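You operate a simulated robot arm through the tools that you are given. There is no shell and no other tool. Be economical: measure what you need, move in short steps, check, and stop when the job is done.

You run a simulated two-armed robot. Do the job below in one go: nothing can be reset, and whatever is moved stays where it is left.

JOB
Take the helium probe and leave it on the top of the steel table. Open the rack drawer, put the grey meter on the top of the long steel bench away in the inside of the rack drawer, then shut the drawer. Stack the rubber pad that says "57" from the top of the long steel bench on top of the rubber pad that says "26". Take the round grey box that says "92" from the top of the long steel bench and put it on the top of the upper rear box. The order is free.

Only the result counts: the job must be done as asked and must still hold three seconds after the hand-in. Knocking over, shifting, dropping, spilling or breaking anything else fails it.

ROBOT AND FRAMES
Two 6-joint arms with two-finger grippers on one trunk, on a base that drives. Base frame: it is fixed to the floor where the robot stands at the start and does not move with it; the origin is under the middle of the robot, x ahead of it, y to its left, z up; the surface under the hand at the start is at about z = 900. Units: mm, degrees, N and s.
The left shoulder is at the start at [70, 148, 1349], the right one opposite. With the tool pointing down near the work surface each hand reaches from about 420 to 700 mm from the robot's upright axis, wherever it stands, measured 20 degrees to its own side. Places, roughly: grey meter [-500, -1750, 1000]; helium probe [500, -250, 1000]; inside of the rack drawer [500, 900, 1000]; rack drawer [400, 900, 1000]; round grey box [-1750, -1250, 750]; rubber pad [-1000, -1500, 750]; top of the steel table [-1200, 400, 900]; top of the upper rear box (23x48 cm) [-5260, 1620, 960]. Payload 2.45 kg a hand.
The tool frame of a hand sits at the grasp point between the pads (the TCP): z along the fingers, y along the line on which they close. The tips reach 30 mm beyond it. The gripper opens to 106 mm. The gripper's body begins 79 mm behind the TCP.
Orientation is that of the tool frame in the base frame, as a unit quaternion [x, y, z, w]. With the fingers straight down and closing along the base's y, the tool's x points along the base's -x, its y along +y and its z along -z.

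CONTROLS
- The arms move only by the tool jog_arm. It takes "left_moves", "right_moves" or both (then of equal length, played together; a hand with none holds still); each is a list that holds one entry, the list of rows, each a list of 7 numbers: the shift along the tool's x, y, z in mm, then the turn, a rotation vector about the tool's x, y, z in rad, then the opening, from 0 (shut) to 1 (fully open). In form: [[[x, y, z, ax, ay, az, fingers], ...]]. A call has 1 to 20 rows; each row shifts and turns the commanded pose from where the row before left it, along the tool's axes as they then stand. Rows are played at 5 a second. More than 50 mm and 8.6 degrees between two rows, or a gripper value outside its range, and nothing of the call is played. Where a pose cannot be reached the arm comes as near as it can. A force on the tool above 40 N (or 10 N above the force at the start of the call, whichever is more), or a blocked arm, ends the call early, and 0.2 s more pass. The fingers move at their own pace (about 72 mm/s each) and stop on an object; they squeeze with about 32 N. The grip force told is the motor's: it shows also when the fingers shut on nothing. Time passes only in rows, and 0.2 s behind the last, so rows that do not move let the fingers close. It gives the time, the measured TCP pose, the force on the tool (base axes), the opening and the grip force at its end, in the units of the frame above (readings bear some noise), with the torque about the TCP (base axes, N m) and any sound that the robot's microphone picked up.
- Cameras (640 x 400 px; columns grow to the right, rows downward): "scene" is now at [117.1, 51.9, 1572.5]; the picture's right is [0.61, -0.79, -0.00], its down [-0.50, -0.38, -0.78] and it looks along [0.62, 0.47, -0.63] (base axes); focal length 214 px, centre (320, 200). "left" rides on the left gripper at [76, 2, -106] in its tool frame; the picture's right is [-0.02, 1.00, 0.00], its down [-0.78, -0.02, -0.62] and it looks along [-0.62, -0.01, 0.78] (tool axes); focal length 247 px, centre (320, 200). "right" rides on the right gripper at [76, -2, -106] in its tool frame; the picture's right is [0.02, 1.00, 0.00], its down [-0.78, 0.02, -0.62] and it looks along [-0.62, 0.01, 0.78] (tool axes); focal length 247 px, centre (320, 200). There is no depth. A picture from a camera that has moved, and an enlarged one, comes with that camera's place and axes in the base frame and with its lens.
- grab_frame(camera): a new picture of that camera. The clock stands still meanwhile.
- slide_trunk(by): slides the trunk up (or, below 0, down) by that many mm; the arms and the scene camera ride with it, the base frame stays. It gives what a move gives, with no picture.
- roll_base(legs): drives the robot by 1 to 6 legs, each [ahead, left, turn to the left] in mm, mm and degrees, along the robot's own axes; the way and the turn of a leg run together, so that a leg with both is an arc; at most 1500 mm and 180 degrees a leg. The arms and the cameras ride along, it lands a little off, and it stops where it bumps. It gives what a move gives.
- head_to(pan, tilt): turns the head with the scene camera to pan (to the left, within 86 degrees either way) and tilt (down, from -29 to 69), counted from straight ahead of the robot. It gives what a move gives.
- zoom(camera, box): a new picture of the part [left, top, right, bottom] of that camera's present view, enlarged. The clock stands still meanwhile.
- job_done(): hands the job in; it is judged then, once.

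Go step by step. Nothing tells you exact positions but the pictures and the camera data: compare them with the known pose of the tool, close in by small moves and look again before you grip or let go. The budget is 165 turns and 130 pictures, counting those below and the enlarged ones. Unless the task says otherwise, let go and move clear before handing in.

The tools are called after "Call:" by a JSON object that holds its "fn" and its "kwargs". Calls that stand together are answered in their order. jog_arm: Moves the arms, as the interface text tells. Its arguments: {"type":"object","properties":{"left_moves":{"type":"array","items":{"type":"array","items":{"type":"array","items":{"type":"number"}}}},"right_moves":{"type":"array","items":{"type":"array","items":{"type":"array","items":{"type":"number"}}}}},"required":[]} The other tools are called the same way: slide_trunk (by) slides the trunk up or down; roll_base (legs) drives the base; head_to (pan, tilt) turns the head that bears the scene camera; grab_frame (camera) takes a picture; zoom (camera, box) takes an enlarged picture of a part of a camera's view; job_done () hands the job in.

At the start:

```text
time_s: 0.0
left_tcp_pos: [366.7, 481.8, 1365.4]
left_tcp_rot: [0.0, 1.0, 0.0, 0.0]
left_contact_force: [-0.4, -0.3, 0.1]
left_torque: [0.02, 0.0, 0.01]
left_gripper_width: 106.3
left_finger_force: 0.0
right_tcp_pos: [603.9, 4.1, 1365.1]
right_tcp_rot: [-0.001, 1.0, 0.0, 0.0]
right_contact_force: [-0.7, -0.2, 0.0]
right_torque: [0.02, 0.04, 0.0]
right_gripper_width: 106.1
right_finger_force: 0.1
trunk travel left (down, up): [-822.0, 118.0]
robot x, y, heading: [-1.9, -1.0, -0.0]
head pan, tilt: [37.5, 39.2]
```

scene: 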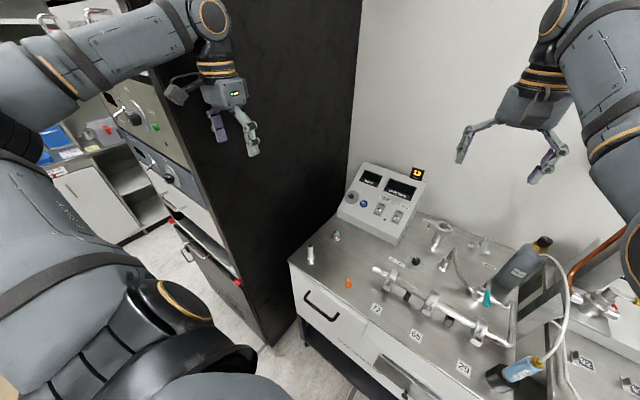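
right: 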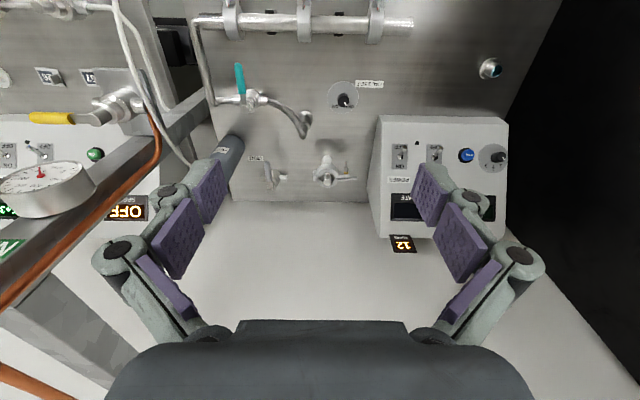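
left: 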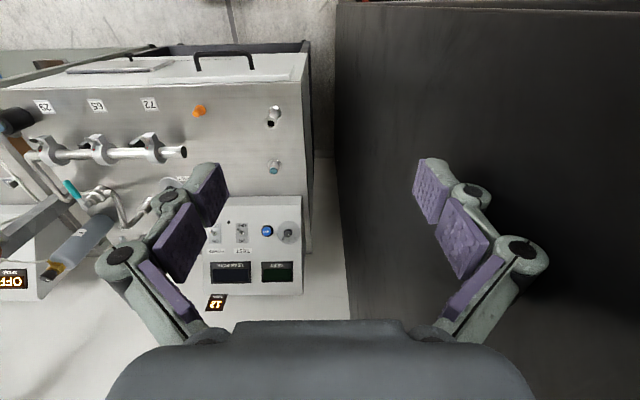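

I see a bench ahead with a leak-test rig, and a rack to the left. I'll look around with the head first.

Call:
{"fn": "head_to", "kwargs": {"pan": -25, "tilt": 40}}

Call:
{"fn": "grab_frame", "kwargs": {"camera": "scene"}}

Call:
{"fn": "head_to", "kwargs": {"pan": 80, "tilt": 30}}

Call:
{"fn": "grab_frame", "kwargs": {"camera": "scene"}}

Call:
{"fn": "head_to", "kwargs": {"pan": -85, "tilt": 25}}

Call:
{"fn": "grab_frame", "kwargs": {"camera": "scene"}}

```text
time_s: 1.3
left_tcp_pos: [367.5, 481.9, 1363.4]
left_tcp_rot: [0.0, 1.0, -0.001, 0.0]
left_contact_force: [-0.8, -0.5, -0.2]
left_torque: [-0.04, 0.01, -0.02]
left_gripper_width: 106.0
left_finger_force: 0.0
right_tcp_pos: [602.5, 5.7, 1365.3]
right_tcp_rot: [0.0, 1.0, -0.001, 0.001]
right_contact_force: [0.3, 0.8, -0.5]
right_torque: [0.02, 0.02, 0.04]
right_gripper_width: 106.1
right_finger_force: 0.0
trunk travel left (down, up): [-822.0, 118.0]
robot x, y, heading: [-0.3, -0.8, -0.1]
head pan, tilt: [-25.0, 40.0]
```

```text
126 pictures are left
camera scene: at [126.3, -36.0, 1571.3], right [-0.42, -0.91, 0.0], down [-0.58, 0.27, -0.77], along [0.69, -0.32, -0.64], focal length 214 px, centre (320, 200)
```

scene: 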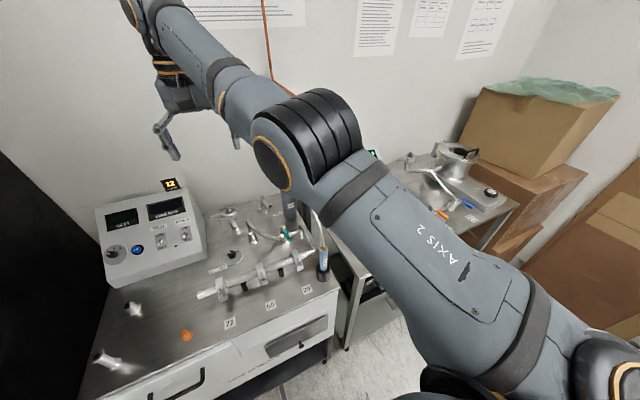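

```text
time_s: 3.1
left_tcp_pos: [367.4, 481.3, 1364.4]
left_tcp_rot: [0.0, 1.0, 0.0, 0.0]
left_contact_force: [-0.4, 0.2, 0.4]
left_torque: [-0.02, 0.02, 0.03]
left_gripper_width: 106.1
left_finger_force: 0.1
right_tcp_pos: [603.7, 3.1, 1365.1]
right_tcp_rot: [0.0, 1.0, -0.001, 0.0]
right_contact_force: [-0.1, 0.0, -0.4]
right_torque: [0.01, -0.01, -0.01]
right_gripper_width: 106.0
right_finger_force: 0.0
trunk travel left (down, up): [-822.0, 118.0]
robot x, y, heading: [-3.4, -0.4, 0.1]
head pan, tilt: [80.0, 30.0]
```

```text
125 pictures are left
camera scene: at [65.0, 88.9, 1586.6], right [0.98, -0.17, 0.0], down [-0.09, -0.49, -0.87], along [0.15, 0.85, -0.5], focal length 214 px, centre (320, 200)
```

scene: 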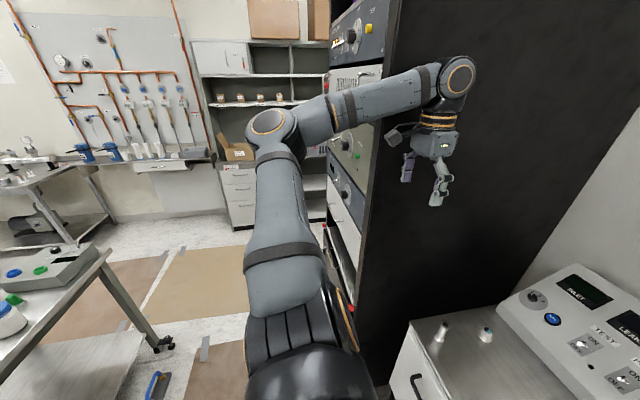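

```text
time_s: 5.7
left_tcp_pos: [367.5, 482.1, 1364.4]
left_tcp_rot: [0.0, 1.0, 0.0, 0.0]
left_contact_force: [-0.1, 0.1, -0.2]
left_torque: [0.0, -0.01, -0.02]
left_gripper_width: 106.3
left_finger_force: 0.1
right_tcp_pos: [602.8, 3.6, 1364.2]
right_tcp_rot: [0.001, 1.0, 0.0, 0.0]
right_contact_force: [-0.1, 1.1, 0.4]
right_torque: [0.0, 0.0, -0.02]
right_gripper_width: 106.2
right_finger_force: 0.0
trunk travel left (down, up): [-822.0, 118.0]
robot x, y, heading: [-0.2, 3.7, 0.1]
head pan, tilt: [-85.0, 25.0]
```

```text
124 pictures are left
camera scene: at [57.3, -91.9, 1594.6], right [-1.0, -0.09, 0.0], down [-0.04, 0.42, -0.91], along [0.08, -0.9, -0.42], focal length 214 px, centre (320, 200)
```

scene: 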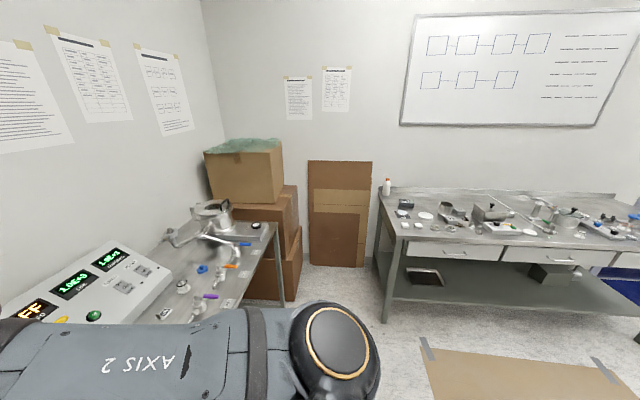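

Need a detailed look at the probe area first.

Call:
{"fn": "head_to", "kwargs": {"pan": 20, "tilt": 50}}

Call:
{"fn": "zoom", "kwargs": {"camera": "scene", "box": [320, 100, 640, 300]}}

Call:
{"fn": "zoom", "kwargs": {"camera": "right", "box": [0, 0, 320, 200]}}

```text
time_s: 7.5
left_tcp_pos: [366.8, 481.0, 1364.6]
left_tcp_rot: [0.0, 1.0, 0.0, 0.001]
left_contact_force: [-0.7, -1.1, -0.1]
left_torque: [0.0, -0.01, 0.01]
left_gripper_width: 105.9
left_finger_force: 0.1
right_tcp_pos: [603.8, 4.1, 1365.7]
right_tcp_rot: [0.0, 1.0, 0.0, 0.001]
right_contact_force: [1.2, -0.7, 0.2]
right_torque: [-0.01, 0.03, -0.02]
right_gripper_width: 105.9
right_finger_force: 0.0
trunk travel left (down, up): [-822.0, 118.0]
robot x, y, heading: [-1.2, -0.7, 0.2]
head pan, tilt: [20.0, 50.0]
```

```text
2.00 times, centred on (480, 200) of scene
camera zoom: at [121.6, 26.2, 1557.1], right [0.34, -0.94, 0.0], down [-0.72, -0.26, -0.64], along [0.6, 0.22, -0.77], focal length 429 px, centre (0, 200)
```

zoom: 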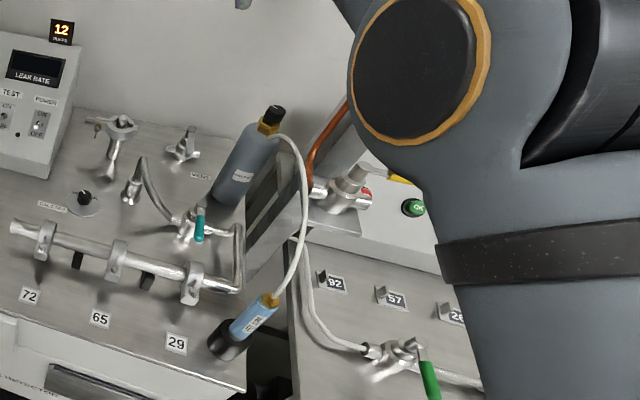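

```text
2.00 times, centred on (160, 100) of right
camera zoom: at [525.8, 2.2, 1471.0], right [-0.02, 1.0, 0.0], down [0.78, 0.02, 0.62], along [0.62, 0.01, -0.78], focal length 494 px, centre (640, 400)
```

zoom: 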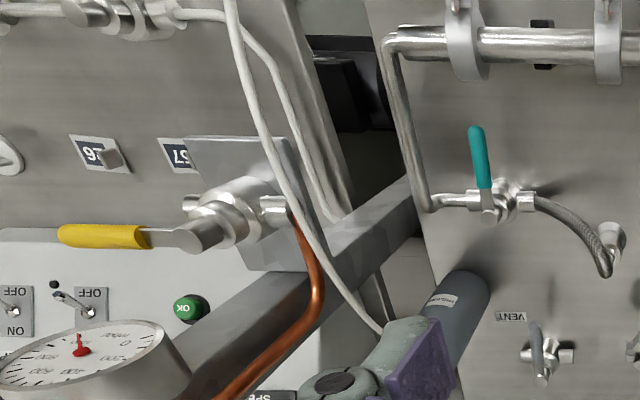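

Call:
{"fn": "zoom", "kwargs": {"camera": "scene", "box": [410, 140, 490, 190]}}

Call:
{"fn": "zoom", "kwargs": {"camera": "scene", "box": [410, 235, 490, 285]}}

```text
8.00 times, centred on (450, 165) of scene
camera zoom: at [121.6, 26.2, 1557.1], right [0.34, -0.94, 0.0], down [-0.72, -0.26, -0.64], along [0.6, 0.22, -0.77], focal length 1716 px, centre (-720, 480)
```

zoom: 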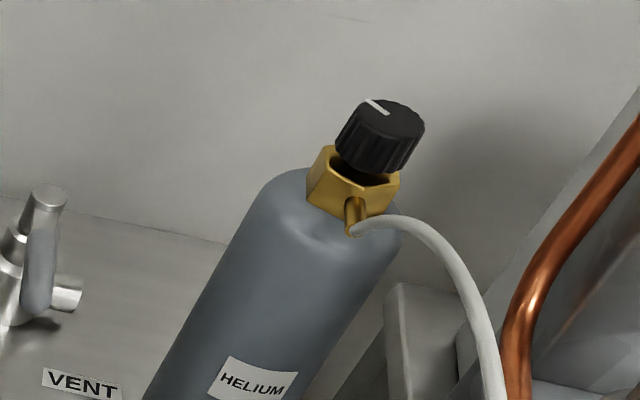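

```text
8.00 times, centred on (450, 260) of scene
camera zoom: at [121.6, 26.2, 1557.1], right [0.34, -0.94, 0.0], down [-0.72, -0.26, -0.64], along [0.6, 0.22, -0.77], focal length 1716 px, centre (-720, -280)
```

zoom: 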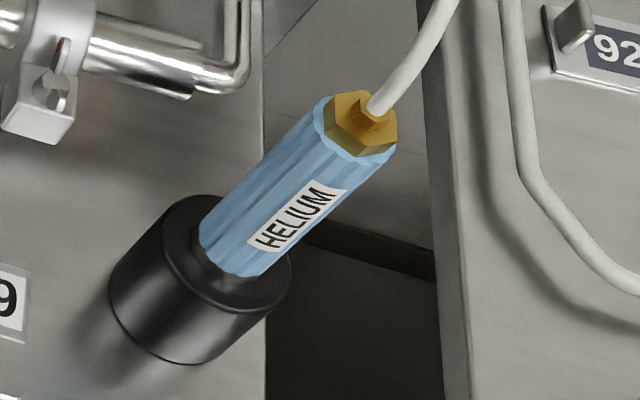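

The helium probe is the blue handle in the black cup at about (457,-205), z 935–1077, with a hose on its top. I'll back off, lower the trunk, and turn the right hand horizontal to grip it from the front.

Call:
{"fn": "roll_base", "kwargs": {"legs": [[-180, 0, 0]]}}

Call:
{"fn": "slide_trunk", "kwargs": {"by": -150}}

Call:
{"fn": "jog_arm", "kwargs": {"right_moves": [[[0, -20, 0, 0, -0.1428, 0, 1], [0, -20, 0, 0, -0.1428, 0, 1], [0, -20, 0, 0, -0.1428, 0, 1], [0, -20, 0, 0, -0.1428, 0, 1], [0, -20, 0, 0, -0.1428, 0, 1], [0, -20, 0, 0, -0.1428, 0, 1], [0, -20, 0, 0, -0.1428, 0, 1], [0, -20, 0, 0, -0.1428, 0, 1], [0, -20, 0, 0, -0.1428, 0, 1], [0, -20, 0, 0, -0.1428, 0, 1], [0, -8, 0, 0, -0.1428, 0, 1]]]}}

Call:
{"fn": "grab_frame", "kwargs": {"camera": "scene"}}

Call:
{"fn": "grab_frame", "kwargs": {"camera": "right"}}

```text
time_s: 9.0
left_tcp_pos: [186.9, 481.0, 1363.5]
left_tcp_rot: [0.001, 1.0, 0.0, -0.002]
left_contact_force: [0.2, -0.1, -0.6]
left_torque: [0.03, 0.02, 0.0]
left_gripper_width: 106.2
left_finger_force: 0.1
right_tcp_pos: [424.5, 4.3, 1362.7]
right_tcp_rot: [0.0, 1.0, 0.0, -0.002]
right_contact_force: [1.2, -0.5, 1.2]
right_torque: [0.0, 0.07, -0.04]
right_gripper_width: 105.8
right_finger_force: 0.1
trunk travel left (down, up): [-822.0, 118.0]
robot x, y, heading: [-182.2, 4.9, 0.0]
head pan, tilt: [20.0, 50.0]
```

```text
time_s: 10.8
left_tcp_pos: [183.8, 481.7, 1213.9]
left_tcp_rot: [0.001, 1.0, 0.001, 0.0]
left_contact_force: [-0.4, -0.5, -0.3]
left_torque: [-0.01, -0.02, -0.04]
left_gripper_width: 106.0
left_finger_force: 0.0
right_tcp_pos: [419.6, 4.4, 1212.7]
right_tcp_rot: [0.001, 1.0, 0.0, 0.0]
right_contact_force: [0.1, -0.4, -0.4]
right_torque: [0.01, -0.01, 0.0]
right_gripper_width: 105.8
right_finger_force: 0.1
trunk travel left (down, up): [-672.0, 268.0]
robot x, y, heading: [-184.8, -1.3, -0.3]
head pan, tilt: [20.0, 50.0]
```

```text
time_s: 13.2
left_tcp_pos: [184.8, 481.4, 1214.4]
left_tcp_rot: [0.001, 1.0, 0.0, -0.001]
left_contact_force: [0.0, -0.3, 0.1]
left_torque: [0.0, 0.03, -0.02]
left_gripper_width: 106.0
left_finger_force: 0.1
right_tcp_pos: [703.0, -116.0, 1331.7]
right_tcp_rot: [0.0, 0.707, 0.0, 0.707]
right_contact_force: [0.1, 0.5, 0.3]
right_torque: [-0.01, 0.0, -0.03]
right_gripper_width: 106.0
right_finger_force: 0.0
right hand out of reach, approached as far as the arm can: row 1, 2, 3, 4, 5, 6, 7, 8, 9, 10, 11
trunk travel left (down, up): [-672.0, 268.0]
robot x, y, heading: [-185.1, 1.9, -0.1]
head pan, tilt: [20.0, 50.0]
```

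```text
119 pictures are left
camera scene: at [-61.3, 25.9, 1407.0], right [0.34, -0.94, 0.0], down [-0.72, -0.26, -0.64], along [0.6, 0.22, -0.77], focal length 214 px, centre (320, 200)
```

scene: 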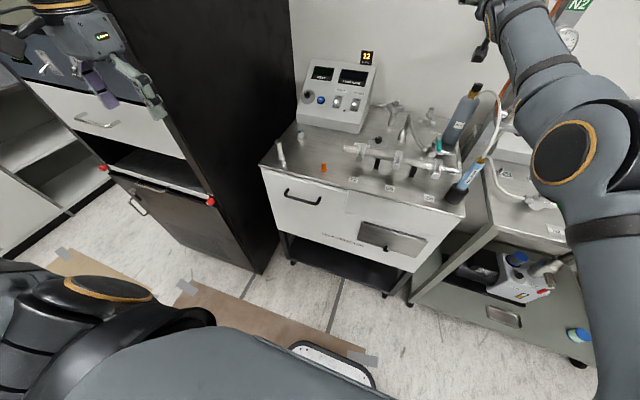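

```text
118 pictures are left
camera right: at [594.7, -119.6, 1256.0], right [0.0, 1.0, -0.02], down [-0.62, 0.02, 0.78], along [0.78, 0.01, 0.62], focal length 247 px, centre (320, 200)
```

right: 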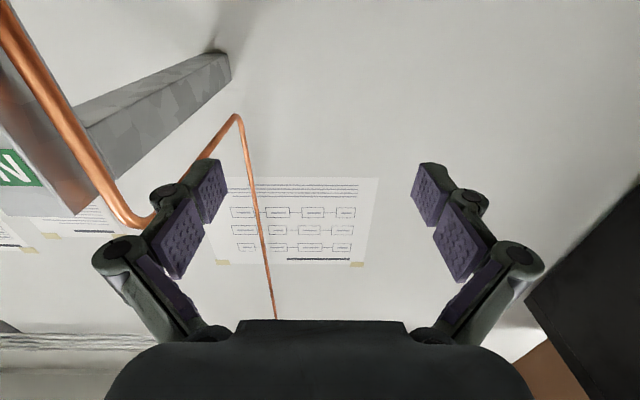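

The horizontal pose isn't reachable that close in; I'll move the command outward and see where it becomes reachable.

Call:
{"fn": "jog_arm", "kwargs": {"right_moves": [[[0, 0, 50, 0, 0, 0, 1], [0, 0, 50, 0, 0, 0, 1], [0, 0, 50, 0, 0, 0, 1]]]}}

Call:
{"fn": "jog_arm", "kwargs": {"right_moves": [[[0, 0, 50, 0, 0, 0, 1], [0, 0, 50, 0, 0, 0, 1]]]}}

```text
time_s: 14.0
left_tcp_pos: [183.1, 480.8, 1214.1]
left_tcp_rot: [0.001, 1.0, 0.0, 0.0]
left_contact_force: [1.1, -0.5, -0.4]
left_torque: [0.03, -0.03, -0.02]
left_gripper_width: 106.0
left_finger_force: 0.0
right_tcp_pos: [706.0, -116.6, 1320.8]
right_tcp_rot: [0.0, 0.707, 0.0, 0.707]
right_contact_force: [0.5, 0.1, -0.3]
right_torque: [0.02, 0.06, 0.01]
right_gripper_width: 106.0
right_finger_force: 0.1
right hand out of reach, approached as far as the arm can: row 1, 2, 3
trunk travel left (down, up): [-672.0, 268.0]
robot x, y, heading: [-181.9, -0.5, -0.2]
head pan, tilt: [20.0, 50.0]
```

```text
time_s: 14.6
left_tcp_pos: [183.8, 481.4, 1214.3]
left_tcp_rot: [0.0, 1.0, 0.0, 0.0]
left_contact_force: [0.6, 0.8, 0.4]
left_torque: [0.0, 0.02, 0.01]
left_gripper_width: 106.2
left_finger_force: 0.1
right_tcp_pos: [705.7, -115.7, 1320.2]
right_tcp_rot: [0.0, 0.707, 0.0, 0.707]
right_contact_force: [0.2, -1.1, 0.0]
right_torque: [0.01, 0.03, -0.02]
right_gripper_width: 106.2
right_finger_force: 0.0
right hand out of reach, approached as far as the arm can: row 1, 2
trunk travel left (down, up): [-672.0, 268.0]
robot x, y, heading: [-183.0, -1.3, 0.0]
head pan, tilt: [20.0, 50.0]
```

Call:
{"fn": "jog_arm", "kwargs": {"right_moves": [[[0, 0, 0, 0, 0.14, 0, 1], [0, 0, 0, 0, 0.14, 0, 1], [0, 0, 0, 0, 0.14, 0, 1]]]}}

Call:
{"fn": "jog_arm", "kwargs": {"right_moves": [[[0, 0, 0, 0, 0.14, 0, 1], [0, 0, 0, 0, 0.14, 0, 1], [0, 0, 0, 0, 0.0854, 0, 1]]]}}

```text
time_s: 15.4
left_tcp_pos: [183.2, 481.3, 1214.5]
left_tcp_rot: [0.002, 1.0, 0.001, 0.0]
left_contact_force: [0.4, 0.3, 0.3]
left_torque: [0.01, 0.02, 0.0]
left_gripper_width: 105.9
left_finger_force: 0.0
right_tcp_pos: [668.1, -122.0, 1306.5]
right_tcp_rot: [0.0, 0.84, 0.0, 0.543]
right_contact_force: [-0.7, 0.2, 0.2]
right_torque: [0.02, 0.03, -0.03]
right_gripper_width: 106.0
right_finger_force: 0.1
right hand out of reach, approached as far as the arm can: row 1, 2, 3
trunk travel left (down, up): [-672.0, 268.0]
robot x, y, heading: [-183.8, 2.4, -0.1]
head pan, tilt: [20.0, 50.0]
```

```text
time_s: 16.2
left_tcp_pos: [182.7, 482.0, 1214.5]
left_tcp_rot: [0.001, 1.0, 0.0, 0.0]
left_contact_force: [-0.5, -0.1, 0.3]
left_torque: [0.01, 0.0, -0.01]
left_gripper_width: 106.1
left_finger_force: 0.0
right_tcp_pos: [608.5, -138.6, 1284.2]
right_tcp_rot: [0.001, 0.924, -0.001, 0.382]
right_contact_force: [-0.2, -0.5, -0.6]
right_torque: [-0.02, -0.03, 0.0]
right_gripper_width: 106.1
right_finger_force: 0.0
right hand out of reach, approached as far as the arm can: row 1, 2, 3
trunk travel left (down, up): [-672.0, 268.0]
robot x, y, heading: [-184.6, 2.0, -0.1]
head pan, tilt: [20.0, 50.0]
```

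Testing the horizontal pose higher relative to the shoulder and closer in.

Call:
{"fn": "jog_arm", "kwargs": {"right_moves": [[[0, 0, 0, 0, -0.14, 0, 1], [0, 0, 0, 0, -0.14, 0, 1], [0, 0, 0, 0, -0.14, 0, 1], [0, 0, 0, 0, -0.14, 0, 1], [0, 0, 0, 0, -0.14, 0, 1], [0, 0, 0, 0, -0.0854, 0, 1], [-50, 0, 0, 0, 0, 0, 1], [-50, 0, 0, 0, 0, 0, 1], [-50, 0, 0, 0, 0, 0, 1], [-50, 0, 0, 0, 0, 0, 1], [-50, 0, 0, 0, 0, 0, 1]]]}}

Call:
{"fn": "jog_arm", "kwargs": {"right_moves": [[[0, 0, -50, 0, 0, 0, 1], [0, 0, -50, 0, 0, 0, 1], [0, 0, -50, 0, 0, 0, 1], [0, 0, -50, 0, 0, 0, 1]]]}}

```text
time_s: 18.6
left_tcp_pos: [181.5, 481.5, 1215.3]
left_tcp_rot: [0.0, 1.0, 0.001, 0.001]
left_contact_force: [-1.3, -0.2, 0.7]
left_torque: [-0.02, -0.03, 0.01]
left_gripper_width: 105.6
left_finger_force: 0.0
right_tcp_pos: [607.2, -136.7, 1535.3]
right_tcp_rot: [0.0, 0.707, 0.0, 0.707]
right_contact_force: [-0.5, 0.3, -0.3]
right_torque: [-0.05, -0.04, 0.01]
right_gripper_width: 105.8
right_finger_force: 0.0
trunk travel left (down, up): [-672.0, 268.0]
robot x, y, heading: [-187.7, 1.7, 0.0]
head pan, tilt: [20.0, 50.0]
```

```text
time_s: 19.6
left_tcp_pos: [180.8, 480.6, 1215.2]
left_tcp_rot: [0.001, 1.0, 0.0, 0.001]
left_contact_force: [-0.7, -0.5, 0.4]
left_torque: [-0.01, 0.0, 0.02]
left_gripper_width: 106.1
left_finger_force: 0.1
right_tcp_pos: [406.5, -135.1, 1531.9]
right_tcp_rot: [0.0, 0.708, -0.001, 0.706]
right_contact_force: [-0.5, -0.7, -0.6]
right_torque: [0.0, -0.01, -0.01]
right_gripper_width: 105.9
right_finger_force: 0.1
trunk travel left (down, up): [-672.0, 268.0]
robot x, y, heading: [-184.1, 2.0, 0.1]
head pan, tilt: [20.0, 50.0]
```

When the tool is about 330 mm above the shoulder, horizontal is well reachable. I'll retract, align in y, lower the trunk 480, and check the wrist view.

Call:
{"fn": "jog_arm", "kwargs": {"right_moves": [[[0, -35, -40, 0, 0, 0, 1], [0, -35, -40, 0, 0, 0, 1]]]}}

Call:
{"fn": "slide_trunk", "kwargs": {"by": -480}}

Call:
{"fn": "head_to", "kwargs": {"pan": -10, "tilt": 5}}

Call:
{"fn": "grab_frame", "kwargs": {"camera": "right"}}

Call:
{"fn": "grab_frame", "kwargs": {"camera": "scene"}}

```text
refused: row 1 steps farther than a row can; nothing moved
```

```text
refused: -480 is not a number from -400 to 400
```

```text
time_s: 20.7
left_tcp_pos: [183.2, 480.6, 1214.2]
left_tcp_rot: [0.0, 1.0, 0.0, 0.0]
left_contact_force: [0.0, 0.6, -0.3]
left_torque: [-0.01, 0.01, 0.01]
left_gripper_width: 106.0
left_finger_force: 0.0
right_tcp_pos: [408.1, -135.7, 1533.3]
right_tcp_rot: [0.0, 0.707, 0.0, 0.707]
right_contact_force: [-0.2, 0.5, 0.2]
right_torque: [-0.03, -0.02, -0.01]
right_gripper_width: 106.0
right_finger_force: 0.0
trunk travel left (down, up): [-672.0, 268.0]
robot x, y, heading: [-185.9, -2.0, -0.1]
head pan, tilt: [-10.0, 5.0]
```

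```text
117 pictures are left
camera right: at [301.0, -138.3, 1455.7], right [0.0, 1.0, -0.02], down [-0.62, 0.02, 0.78], along [0.78, 0.01, 0.62], focal length 247 px, centre (320, 200)
```

right: 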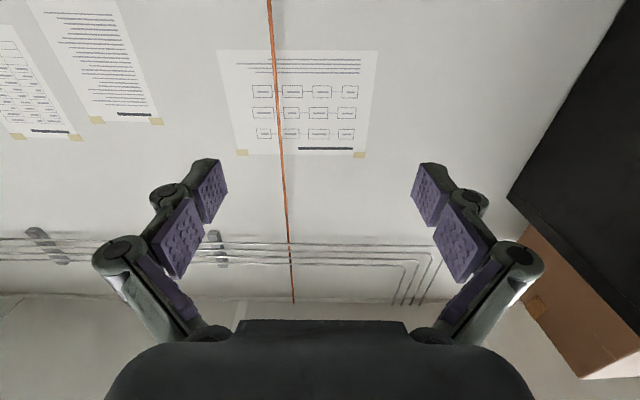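

```text
116 pictures are left
camera scene: at [-44.5, -16.0, 1477.0], right [-0.17, -0.98, 0.0], down [-0.09, 0.02, -1.0], along [0.98, -0.17, -0.09], focal length 214 px, centre (320, 200)
```

scene: 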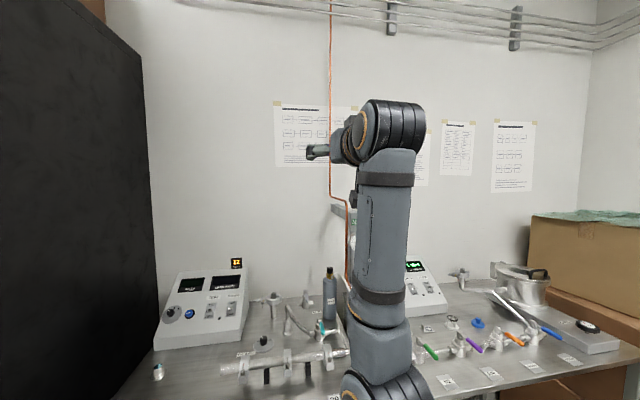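

Call:
{"fn": "jog_arm", "kwargs": {"right_moves": [[[0, -25, -40, 0, 0, 0, 1], [0, -25, -40, 0, 0, 0, 1], [0, -20, -20, 0, 0, 0, 1]]]}}

Call:
{"fn": "slide_trunk", "kwargs": {"by": -300}}

Call:
{"fn": "head_to", "kwargs": {"pan": -5, "tilt": 20}}

Call:
{"fn": "grab_frame", "kwargs": {"camera": "scene"}}

```text
time_s: 21.5
left_tcp_pos: [182.9, 480.0, 1215.2]
left_tcp_rot: [0.001, 1.0, 0.001, 0.0]
left_contact_force: [0.7, 0.4, 0.4]
left_torque: [0.03, -0.01, -0.01]
left_gripper_width: 105.9
left_finger_force: 0.1
right_tcp_pos: [311.7, -207.8, 1534.2]
right_tcp_rot: [0.0, 0.707, 0.0, 0.707]
right_contact_force: [-0.2, 0.7, 1.1]
right_torque: [-0.02, 0.0, 0.05]
right_gripper_width: 106.2
right_finger_force: 0.0
trunk travel left (down, up): [-672.0, 268.0]
robot x, y, heading: [-184.8, 2.6, 0.1]
head pan, tilt: [-10.0, 5.0]
```

```text
time_s: 24.5
left_tcp_pos: [183.2, 480.5, 915.3]
left_tcp_rot: [0.0, 1.0, 0.0, 0.0]
left_contact_force: [-0.5, -0.3, 0.7]
left_torque: [-0.02, 0.0, -0.01]
left_gripper_width: 105.9
left_finger_force: 0.1
right_tcp_pos: [311.7, -205.7, 1235.2]
right_tcp_rot: [-0.001, 0.708, 0.0, 0.707]
right_contact_force: [-0.4, 0.5, -0.6]
right_torque: [-0.02, 0.02, -0.02]
right_gripper_width: 106.2
right_finger_force: 0.0
trunk travel left (down, up): [-372.0, 568.0]
robot x, y, heading: [-183.7, 2.9, 0.3]
head pan, tilt: [-10.0, 5.0]
```

```text
time_s: 25.3
left_tcp_pos: [184.5, 481.4, 914.3]
left_tcp_rot: [0.001, 1.0, 0.0, 0.0]
left_contact_force: [0.3, -0.6, -0.3]
left_torque: [0.01, -0.03, 0.05]
left_gripper_width: 105.9
left_finger_force: 0.0
right_tcp_pos: [310.2, -206.5, 1233.8]
right_tcp_rot: [-0.001, 0.708, 0.0, 0.706]
right_contact_force: [0.2, 0.3, 0.6]
right_torque: [0.01, 0.0, -0.04]
right_gripper_width: 106.1
right_finger_force: 0.1
trunk travel left (down, up): [-372.0, 568.0]
robot x, y, heading: [-183.3, 2.0, -0.4]
head pan, tilt: [-5.0, 20.0]
```

```text
115 pictures are left
camera scene: at [-42.0, -8.4, 1152.8], right [-0.09, -1.0, 0.0], down [-0.34, 0.03, -0.94], along [0.94, -0.08, -0.34], focal length 214 px, centre (320, 200)
```

scene: 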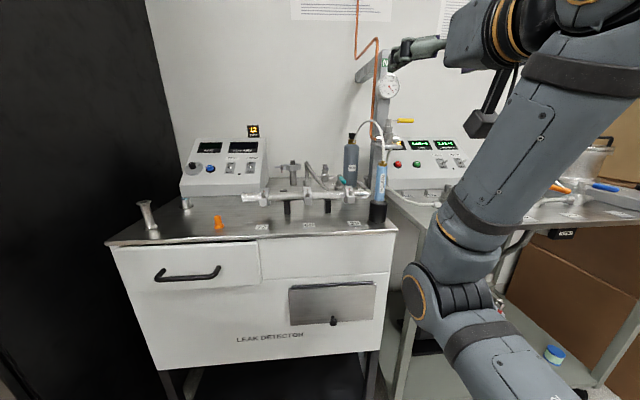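

Good view: the probe is at y≈-200, handle z≈960–1060. Lowering further and taking a wrist view.

Call:
{"fn": "slide_trunk", "kwargs": {"by": -210}}

Call:
{"fn": "grab_frame", "kwargs": {"camera": "right"}}

Call:
{"fn": "zoom", "kwargs": {"camera": "scene", "box": [320, 50, 480, 150]}}

```text
time_s: 27.5
left_tcp_pos: [183.1, 482.1, 705.4]
left_tcp_rot: [0.001, 1.0, 0.0, 0.0]
left_contact_force: [-0.6, 0.6, -0.6]
left_torque: [0.01, -0.01, -0.01]
left_gripper_width: 106.2
left_finger_force: 0.1
right_tcp_pos: [310.5, -206.9, 1024.1]
right_tcp_rot: [0.001, 0.707, -0.001, 0.707]
right_contact_force: [0.4, -0.3, 0.1]
right_torque: [0.0, -0.01, 0.06]
right_gripper_width: 105.9
right_finger_force: 0.1
trunk travel left (down, up): [-162.0, 778.0]
robot x, y, heading: [-184.0, -2.2, 0.2]
head pan, tilt: [-5.0, 20.0]
```

```text
114 pictures are left
camera right: at [203.0, -209.2, 948.7], right [0.0, 1.0, -0.02], down [-0.62, 0.02, 0.78], along [0.78, 0.01, 0.62], focal length 247 px, centre (320, 200)
```

right: 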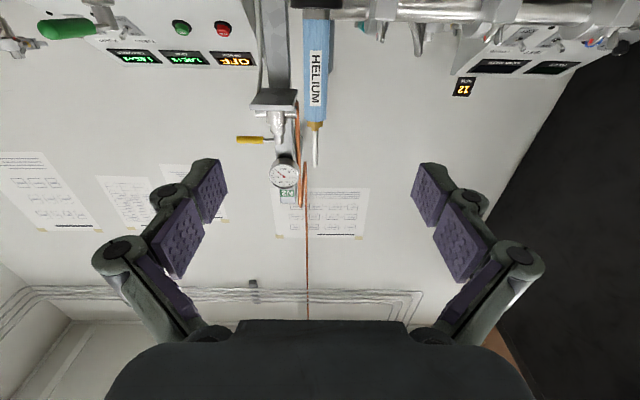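

```text
4.00 times, centred on (400, 100) of scene
camera zoom: at [-42.1, -8.4, 942.7], right [-0.09, -1.0, 0.0], down [-0.34, 0.03, -0.94], along [0.94, -0.08, -0.34], focal length 858 px, centre (0, 600)
```

zoom: 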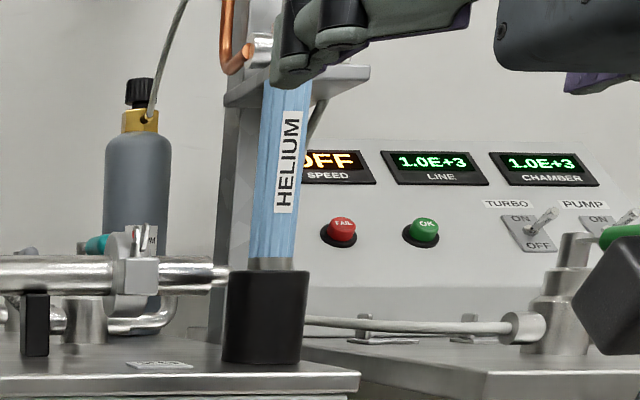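

Probe axis is at about (468,-211). I'll move forward 120 and check.

Call:
{"fn": "jog_arm", "kwargs": {"right_moves": [[[10, 0, 0, 0, 0, 0, 1], [0, -4, 40, 0, 0, 0, 1], [0, 0, 40, 0, 0, 0, 1], [0, 0, 40, 0, 0, 0, 1]]]}}

Call:
{"fn": "grab_frame", "kwargs": {"camera": "right"}}

Call:
{"fn": "zoom", "kwargs": {"camera": "scene", "box": [320, 50, 480, 150]}}

```text
time_s: 28.5
left_tcp_pos: [184.2, 481.3, 704.0]
left_tcp_rot: [0.002, 1.0, 0.0, 0.0]
left_contact_force: [0.6, 0.6, 1.1]
left_torque: [-0.03, -0.02, -0.03]
left_gripper_width: 105.9
left_finger_force: 0.0
right_tcp_pos: [431.6, -209.6, 1012.3]
right_tcp_rot: [0.0, 0.708, -0.001, 0.706]
right_contact_force: [0.2, -0.1, 0.1]
right_torque: [0.03, 0.0, 0.03]
right_gripper_width: 106.0
right_finger_force: 0.0
trunk travel left (down, up): [-162.0, 778.0]
robot x, y, heading: [-185.8, -0.9, 0.0]
head pan, tilt: [-5.0, 20.0]
```

```text
112 pictures are left
camera right: at [324.6, -212.1, 937.2], right [0.0, 1.0, -0.02], down [-0.62, 0.02, 0.78], along [0.78, 0.01, 0.62], focal length 247 px, centre (320, 200)
```

right: 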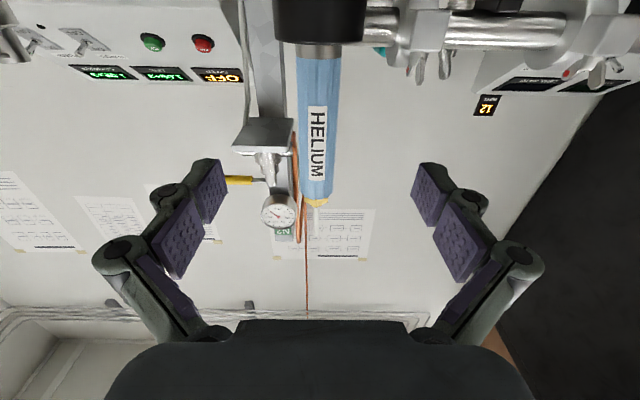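

```text
4.00 times, centred on (400, 100) of scene
camera zoom: at [-41.7, -8.4, 942.6], right [-0.09, -1.0, 0.0], down [-0.34, 0.03, -0.94], along [0.94, -0.08, -0.34], focal length 858 px, centre (0, 600)
```

zoom: 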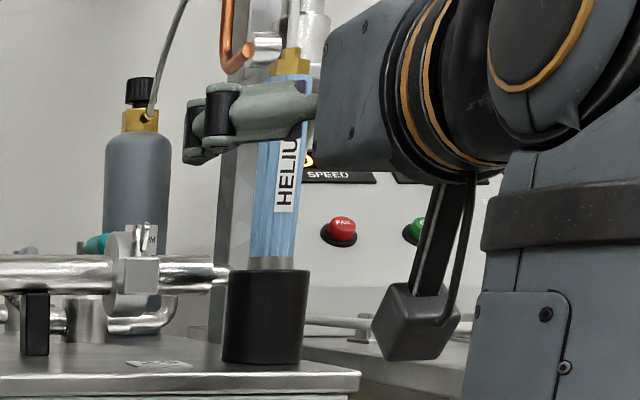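

Call:
{"fn": "jog_arm", "kwargs": {"right_moves": [[[20, -1, 0, 0, 0, 0, 1], [0, 0, 20, 0, 0, 0, 1], [0, 0, 17, 0, 0, 0, 1]]]}}

Call:
{"fn": "grab_frame", "kwargs": {"camera": "right"}}

```text
time_s: 29.3
left_tcp_pos: [183.6, 481.3, 704.4]
left_tcp_rot: [0.0, 1.0, 0.0, 0.0]
left_contact_force: [-0.9, -0.2, 0.5]
left_torque: [-0.02, -0.02, 0.01]
left_gripper_width: 105.9
left_finger_force: 0.0
right_tcp_pos: [468.3, -209.7, 994.3]
right_tcp_rot: [0.0, 0.708, 0.0, 0.707]
right_contact_force: [-0.1, 0.2, 0.3]
right_torque: [0.0, 0.01, 0.03]
right_gripper_width: 106.0
right_finger_force: 0.0
trunk travel left (down, up): [-162.0, 778.0]
robot x, y, heading: [-184.7, -4.2, 0.1]
head pan, tilt: [-5.0, 20.0]
```

```text
110 pictures are left
camera right: at [359.8, -212.9, 917.5], right [0.0, 1.0, -0.02], down [-0.62, 0.02, 0.78], along [0.78, 0.01, 0.62], focal length 247 px, centre (320, 200)
```

right: 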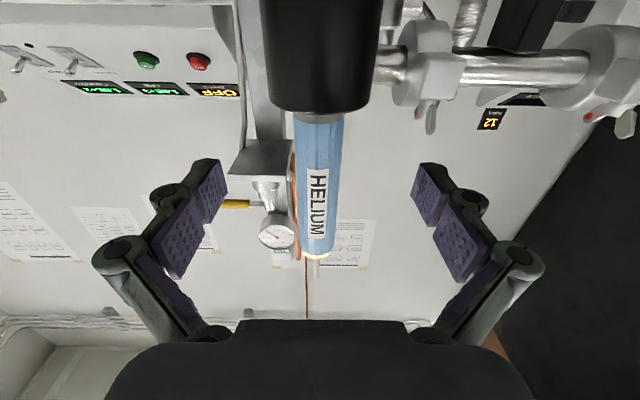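

Call:
{"fn": "jog_arm", "kwargs": {"right_moves": [[[0, 0, 0, 0, 0, 0, 0], [0, 0, 0, 0, 0, 0, 0], [0, 0, 0, 0, 0, 0, 0], [0, 0, 0, 0, 0, 0, 0], [0, 0, 0, 0, 0, 0, 0], [0, 0, 0, 0, 0, 0, 0]]]}}

Call:
{"fn": "grab_frame", "kwargs": {"camera": "right"}}

```text
time_s: 30.7
left_tcp_pos: [181.7, 481.1, 704.6]
left_tcp_rot: [0.001, 1.0, -0.001, 0.0]
left_contact_force: [0.1, 0.5, 1.0]
left_torque: [0.01, 0.01, -0.01]
left_gripper_width: 106.1
left_finger_force: 0.1
right_tcp_pos: [466.7, -209.5, 993.9]
right_tcp_rot: [0.001, 0.707, -0.001, 0.707]
right_contact_force: [-0.3, -0.2, 1.1]
right_torque: [-0.02, -0.02, -0.02]
right_gripper_width: 22.6
right_finger_force: 32.0
trunk travel left (down, up): [-162.0, 778.0]
robot x, y, heading: [-184.8, 0.5, 0.1]
head pan, tilt: [-5.0, 20.0]
```

```text
109 pictures are left
camera right: at [359.4, -212.9, 917.8], right [0.0, 1.0, -0.02], down [-0.62, 0.02, 0.78], along [0.78, 0.01, 0.62], focal length 247 px, centre (320, 200)
```

right: 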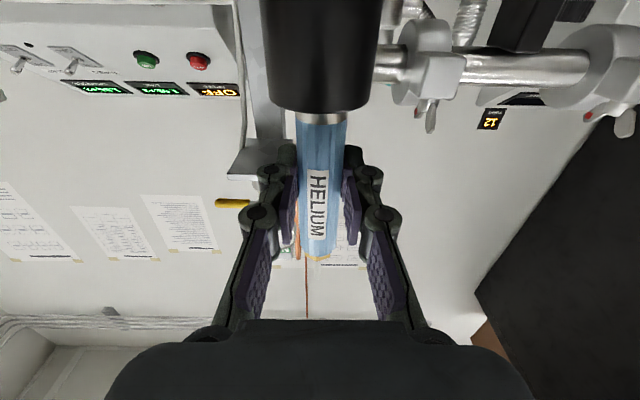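

Gripped. Lifting up in small steps while watching the force.

Call:
{"fn": "jog_arm", "kwargs": {"right_moves": [[[-15, 0, 0, 0, 0, 0, 0], [-15, 0, 0, 0, 0, 0, 0], [-20, 0, 0, 0, 0, 0, 0], [-20, 0, 0, 0, 0, 0, 0], [-20, 0, 0, 0, 0, 0, 0], [-20, 0, 0, 0, 0, 0, 0], [-20, 0, 0, 0, 0, 0, 0]]]}}

Call:
{"fn": "grab_frame", "kwargs": {"camera": "scene"}}

```text
time_s: 32.3
left_tcp_pos: [183.1, 481.0, 705.0]
left_tcp_rot: [0.001, 1.0, 0.0, 0.0]
left_contact_force: [-0.3, 0.1, -1.6]
left_torque: [0.02, 0.02, 0.0]
left_gripper_width: 106.1
left_finger_force: 0.0
right_tcp_pos: [467.9, -213.0, 1124.8]
right_tcp_rot: [0.0, 0.708, -0.001, 0.706]
right_contact_force: [-0.6, -0.1, -0.8]
right_torque: [-0.04, 0.03, 0.02]
right_gripper_width: 22.8
right_finger_force: 32.3
trunk travel left (down, up): [-162.0, 778.0]
robot x, y, heading: [-183.0, -1.7, -0.2]
head pan, tilt: [-5.0, 20.0]
```

```text
108 pictures are left
camera scene: at [-42.2, -8.3, 942.7], right [-0.09, -1.0, 0.0], down [-0.34, 0.03, -0.94], along [0.94, -0.08, -0.34], focal length 214 px, centre (320, 200)
```

scene: 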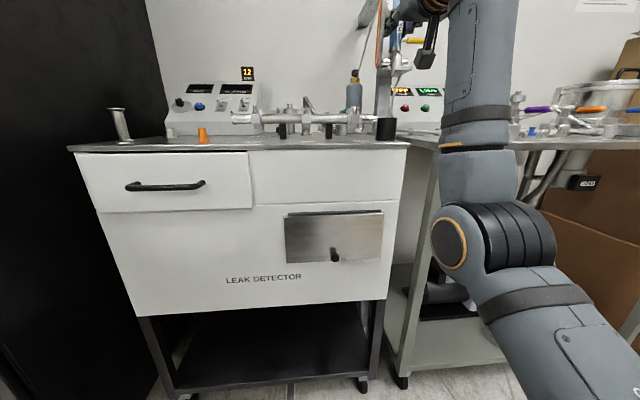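

Probe is up. I'll raise it a bit more and look at the hose.

Call:
{"fn": "jog_arm", "kwargs": {"right_moves": [[[-20, 0, 0, 0, 0, 0, 0], [-20, 0, 0, 0, 0, 0, 0], [0, 0, -40, 0, 0, 0, 0], [0, 0, -40, 0, 0, 0, 0]]]}}

Call:
{"fn": "head_to", "kwargs": {"pan": -5, "tilt": -12}}

Call:
{"fn": "grab_frame", "kwargs": {"camera": "scene"}}

```text
time_s: 33.3
left_tcp_pos: [183.5, 482.7, 705.4]
left_tcp_rot: [0.001, 1.0, 0.0, 0.0]
left_contact_force: [-0.1, -0.6, -0.9]
left_torque: [-0.05, -0.01, 0.01]
left_gripper_width: 106.1
left_finger_force: 0.1
right_tcp_pos: [387.0, -213.2, 1161.6]
right_tcp_rot: [0.001, 0.708, -0.002, 0.706]
right_contact_force: [-0.2, -0.2, -1.0]
right_torque: [0.02, -0.02, -0.01]
right_gripper_width: 23.1
right_finger_force: 31.8
trunk travel left (down, up): [-162.0, 778.0]
robot x, y, heading: [-183.0, -3.3, -0.0]
head pan, tilt: [-5.0, 20.0]
```

```text
time_s: 34.3
left_tcp_pos: [183.3, 481.5, 705.1]
left_tcp_rot: [0.001, 1.0, 0.0, 0.0]
left_contact_force: [0.2, -0.3, 0.5]
left_torque: [-0.01, -0.01, 0.0]
left_gripper_width: 105.9
left_finger_force: 0.1
right_tcp_pos: [387.0, -212.8, 1163.2]
right_tcp_rot: [-0.001, 0.708, -0.001, 0.706]
right_contact_force: [-0.1, -0.3, -1.8]
right_torque: [0.0, -0.01, -0.03]
right_gripper_width: 22.9
right_finger_force: 32.1
trunk travel left (down, up): [-162.0, 778.0]
robot x, y, heading: [-182.6, 0.2, -0.0]
head pan, tilt: [-5.0, -12.0]
```

```text
107 pictures are left
camera scene: at [-52.1, -7.5, 993.0], right [-0.09, -1.0, 0.0], down [0.21, -0.02, -0.98], along [0.97, -0.09, 0.21], focal length 214 px, centre (320, 200)
```

scene: 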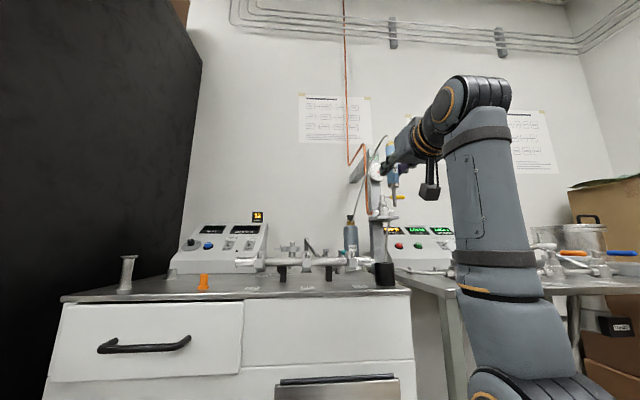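

The probe is free with the hose trailing. I'll raise the trunk and back off a little, checking forces for hose tension.

Call:
{"fn": "slide_trunk", "kwargs": {"by": 250}}

Call:
{"fn": "roll_base", "kwargs": {"legs": [[-100, 0, 0]]}}

Call:
{"fn": "jog_arm", "kwargs": {"right_moves": [[[0, 0, 0, 0, 0.1428, 0, 0], [0, 0, 0, 0, 0.1428, 0, 0], [0, 0, 0, 0, 0.1428, 0, 0], [0, 0, 0, 0, 0.1428, 0, 0], [0, 0, 0, 0, 0.1428, 0, 0], [0, 0, 0, 0, 0.1428, 0, 0], [0, 0, 0, 0, 0.1428, 0, 0], [0, 0, 0, 0, 0.1428, 0, 0], [0, 0, 0, 0, 0.1428, 0, 0], [0, 0, 0, 0, 0.1428, 0, 0], [0, 0, 0, 0, 0.1428, 0, 0]]]}}

Call:
{"fn": "grab_frame", "kwargs": {"camera": "scene"}}

Call:
{"fn": "grab_frame", "kwargs": {"camera": "right"}}

```text
time_s: 36.9
left_tcp_pos: [183.9, 482.0, 954.7]
left_tcp_rot: [0.0, 1.0, -0.001, -0.001]
left_contact_force: [0.2, -0.5, 0.1]
left_torque: [-0.01, -0.01, 0.02]
left_gripper_width: 105.9
left_finger_force: 0.1
right_tcp_pos: [387.4, -213.9, 1413.2]
right_tcp_rot: [0.0, 0.708, -0.001, 0.706]
right_contact_force: [-0.1, -0.1, -0.3]
right_torque: [0.02, 0.02, -0.01]
right_gripper_width: 23.0
right_finger_force: 32.0
trunk travel left (down, up): [-412.0, 528.0]
robot x, y, heading: [-185.8, 2.2, -0.2]
head pan, tilt: [-5.0, -12.0]
```

```text
time_s: 38.0
left_tcp_pos: [79.9, 481.6, 955.2]
left_tcp_rot: [0.001, 1.0, 0.0, 0.0]
left_contact_force: [-0.6, 0.1, 1.2]
left_torque: [-0.01, -0.05, -0.04]
left_gripper_width: 106.1
left_finger_force: 0.0
right_tcp_pos: [284.9, -213.6, 1413.3]
right_tcp_rot: [0.001, 0.707, -0.001, 0.707]
right_contact_force: [-0.7, 0.8, -0.8]
right_torque: [0.01, 0.04, 0.01]
right_gripper_width: 22.9
right_finger_force: 32.1
trunk travel left (down, up): [-412.0, 528.0]
robot x, y, heading: [-282.5, 1.9, -0.1]
head pan, tilt: [-5.0, -12.0]
```

```text
time_s: 40.4
left_tcp_pos: [81.7, 480.8, 954.2]
left_tcp_rot: [0.001, 1.0, 0.0, 0.0]
left_contact_force: [0.8, -0.2, -0.2]
left_torque: [0.01, 0.03, 0.02]
left_gripper_width: 106.1
left_finger_force: 0.1
right_tcp_pos: [223.7, -214.2, 1297.1]
right_tcp_rot: [0.0, 0.952, 0.0, 0.305]
right_contact_force: [-0.5, 0.2, 0.1]
right_torque: [0.03, 0.04, -0.04]
right_gripper_width: 23.0
right_finger_force: 32.1
right hand out of reach, approached as far as the arm can: row 3, 4, 5, 6, 7, 8, 9, 10, 11
trunk travel left (down, up): [-412.0, 528.0]
robot x, y, heading: [-286.8, 0.8, -0.0]
head pan, tilt: [-5.0, -12.0]
```

```text
106 pictures are left
camera scene: at [-154.7, -7.5, 1243.1], right [-0.09, -1.0, 0.0], down [0.21, -0.02, -0.98], along [0.97, -0.09, 0.21], focal length 214 px, centre (320, 200)
```

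scene: 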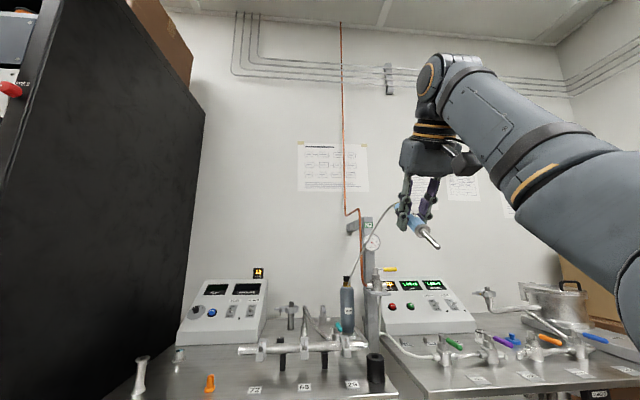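

```text
105 pictures are left
camera right: at [98.0, -216.2, 1340.7], right [-0.02, 1.0, -0.01], down [0.28, 0.02, 0.96], along [0.96, 0.01, -0.28], focal length 247 px, centre (320, 200)
```

right: 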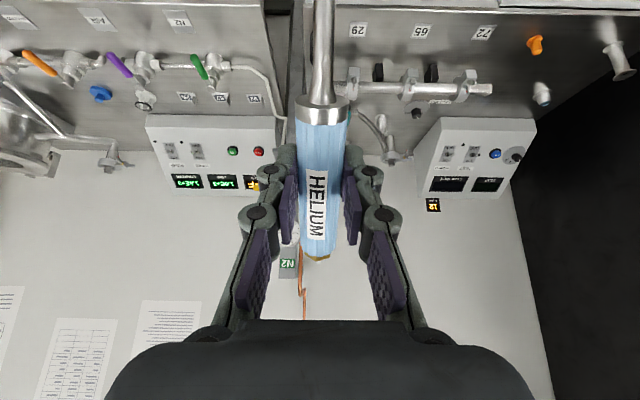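

No force from the hose. Raising the trunk, then bringing the tool to straight down in a comfortable pose.

Call:
{"fn": "slide_trunk", "kwargs": {"by": 350}}

Call:
{"fn": "jog_arm", "kwargs": {"right_moves": [[[0, 0, 45, 0, 0, 0, 0], [0, 0, 45, 0, 0, 0, 0], [0, 0, 45, 0, 0, 0, 0], [0, 0, 45, 0, 0, 0, 0], [0, 0, 45, 0, 0, 0, 0], [0, 0, 30, 0, 0.124, 0, 0], [0, 0, 0, 0, 0.124, 0, 0], [0, 0, 0, 0, 0.124, 0, 0], [0, 0, 0, 0, 0.124, 0, 0], [0, 0, 0, 0, 0.124, 0, 0]]]}}

Call:
{"fn": "grab_frame", "kwargs": {"camera": "right"}}

```text
time_s: 43.8
left_tcp_pos: [81.3, 481.6, 1304.1]
left_tcp_rot: [0.001, 1.0, 0.0, 0.001]
left_contact_force: [-0.1, 0.0, -1.1]
left_torque: [0.03, -0.01, -0.01]
left_gripper_width: 105.7
left_finger_force: 0.1
right_tcp_pos: [223.5, -214.5, 1647.1]
right_tcp_rot: [0.002, 0.952, -0.001, 0.305]
right_contact_force: [-0.1, -0.1, -1.1]
right_torque: [-0.01, 0.0, 0.02]
right_gripper_width: 22.7
right_finger_force: 32.1
trunk travel left (down, up): [-762.0, 178.0]
robot x, y, heading: [-285.3, 1.3, -0.1]
head pan, tilt: [-5.0, -12.0]
```

```text
time_s: 46.0
left_tcp_pos: [81.5, 481.2, 1304.6]
left_tcp_rot: [0.001, 1.0, 0.0, 0.0]
left_contact_force: [0.6, -0.6, -0.6]
left_torque: [0.03, -0.02, 0.02]
left_gripper_width: 105.6
left_finger_force: 0.0
right_tcp_pos: [335.4, -216.1, 1429.5]
right_tcp_rot: [0.002, 0.996, -0.001, 0.094]
right_contact_force: [-0.4, -0.3, -0.7]
right_torque: [0.03, 0.01, -0.01]
right_gripper_width: 22.8
right_finger_force: 32.6
right hand out of reach, approached as far as the arm can: row 1, 2, 3, 4, 5, 6, 7, 8, 9, 10
trunk travel left (down, up): [-762.0, 178.0]
robot x, y, heading: [-281.7, -1.1, -0.0]
head pan, tilt: [-5.0, -12.0]
```

```text
104 pictures are left
camera right: at [239.2, -216.8, 1519.2], right [-0.02, 1.0, 0.0], down [0.65, 0.02, 0.76], along [0.76, 0.01, -0.65], focal length 247 px, centre (320, 200)
```

right: 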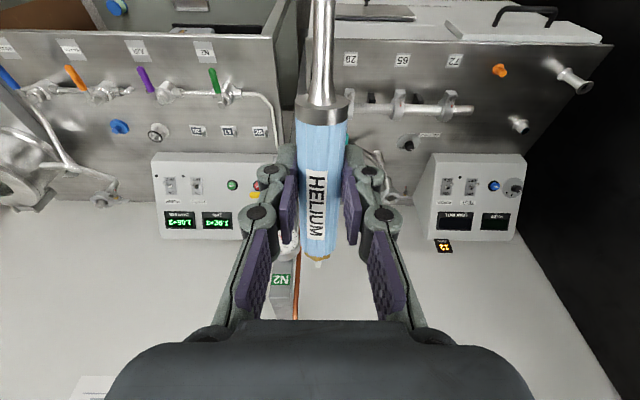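

Call:
{"fn": "jog_arm", "kwargs": {"right_moves": [[[0, 0, 45, 0, 0.06, 0, 0], [0, 0, 45, 0, 0.06, 0, 0], [0, 0, 0, 0, 0.068, 0, 0]]]}}

Call:
{"fn": "roll_base", "kwargs": {"legs": [[0, 0, -90]]}}

Call:
{"fn": "head_to", "kwargs": {"pan": -75, "tilt": 30}}

Call:
{"fn": "grab_frame", "kwargs": {"camera": "scene"}}

```text
time_s: 46.8
left_tcp_pos: [80.1, 480.2, 1305.1]
left_tcp_rot: [0.001, 1.0, 0.0, 0.0]
left_contact_force: [-0.1, 0.8, -0.4]
left_torque: [-0.04, -0.04, 0.0]
left_gripper_width: 106.0
left_finger_force: 0.0
right_tcp_pos: [356.7, -215.7, 1344.6]
right_tcp_rot: [0.001, 0.999, 0.0, 0.035]
right_contact_force: [-1.4, 0.7, -0.7]
right_torque: [0.01, -0.04, 0.0]
right_gripper_width: 23.1
right_finger_force: 32.6
right hand out of reach, approached as far as the arm can: row 1, 2, 3
trunk travel left (down, up): [-762.0, 178.0]
robot x, y, heading: [-283.7, -2.7, -0.1]
head pan, tilt: [-5.0, -12.0]
```

```text
time_s: 51.0
left_tcp_pos: [202.5, -359.1, 1304.6]
left_tcp_rot: [0.702, 0.712, 0.0, -0.001]
left_contact_force: [-0.3, -0.8, 0.1]
left_torque: [0.01, 0.05, 0.0]
left_gripper_width: 105.9
left_finger_force: 0.0
right_tcp_pos: [-489.8, -646.8, 1343.7]
right_tcp_rot: [0.7, 0.713, -0.024, 0.024]
right_contact_force: [-0.6, -0.2, -0.7]
right_torque: [0.0, 0.0, 0.0]
right_gripper_width: 22.8
right_finger_force: 32.1
trunk travel left (down, up): [-762.0, 178.0]
robot x, y, heading: [-284.2, -0.1, -89.0]
head pan, tilt: [-5.0, -12.0]
```

```text
time_s: 52.4
left_tcp_pos: [201.1, -358.1, 1304.8]
left_tcp_rot: [0.702, 0.712, 0.0, 0.0]
left_contact_force: [1.1, 0.2, 0.9]
left_torque: [0.02, -0.02, 0.0]
left_gripper_width: 105.9
left_finger_force: 0.0
right_tcp_pos: [-489.8, -647.8, 1341.9]
right_tcp_rot: [0.7, 0.713, -0.024, 0.024]
right_contact_force: [-0.3, 0.1, -1.6]
right_torque: [-0.01, 0.0, -0.01]
right_gripper_width: 22.9
right_finger_force: 31.9
trunk travel left (down, up): [-762.0, 178.0]
robot x, y, heading: [-288.3, -0.3, -89.0]
head pan, tilt: [-75.0, 30.0]
```

```text
103 pictures are left
camera scene: at [-373.5, -75.6, 1526.7], right [-0.28, 0.96, 0.0], down [0.48, 0.14, -0.87], along [-0.83, -0.24, -0.5], focal length 214 px, centre (320, 200)
```

scene: 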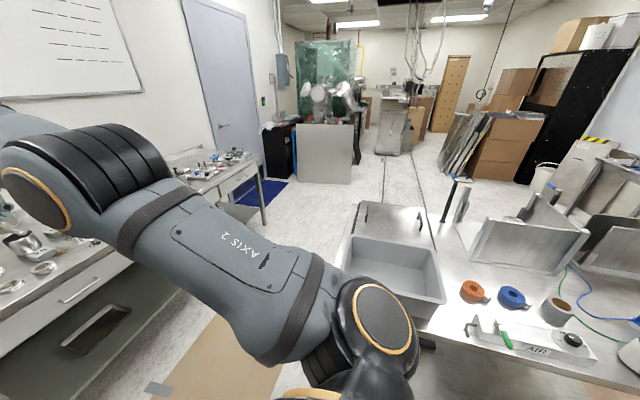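

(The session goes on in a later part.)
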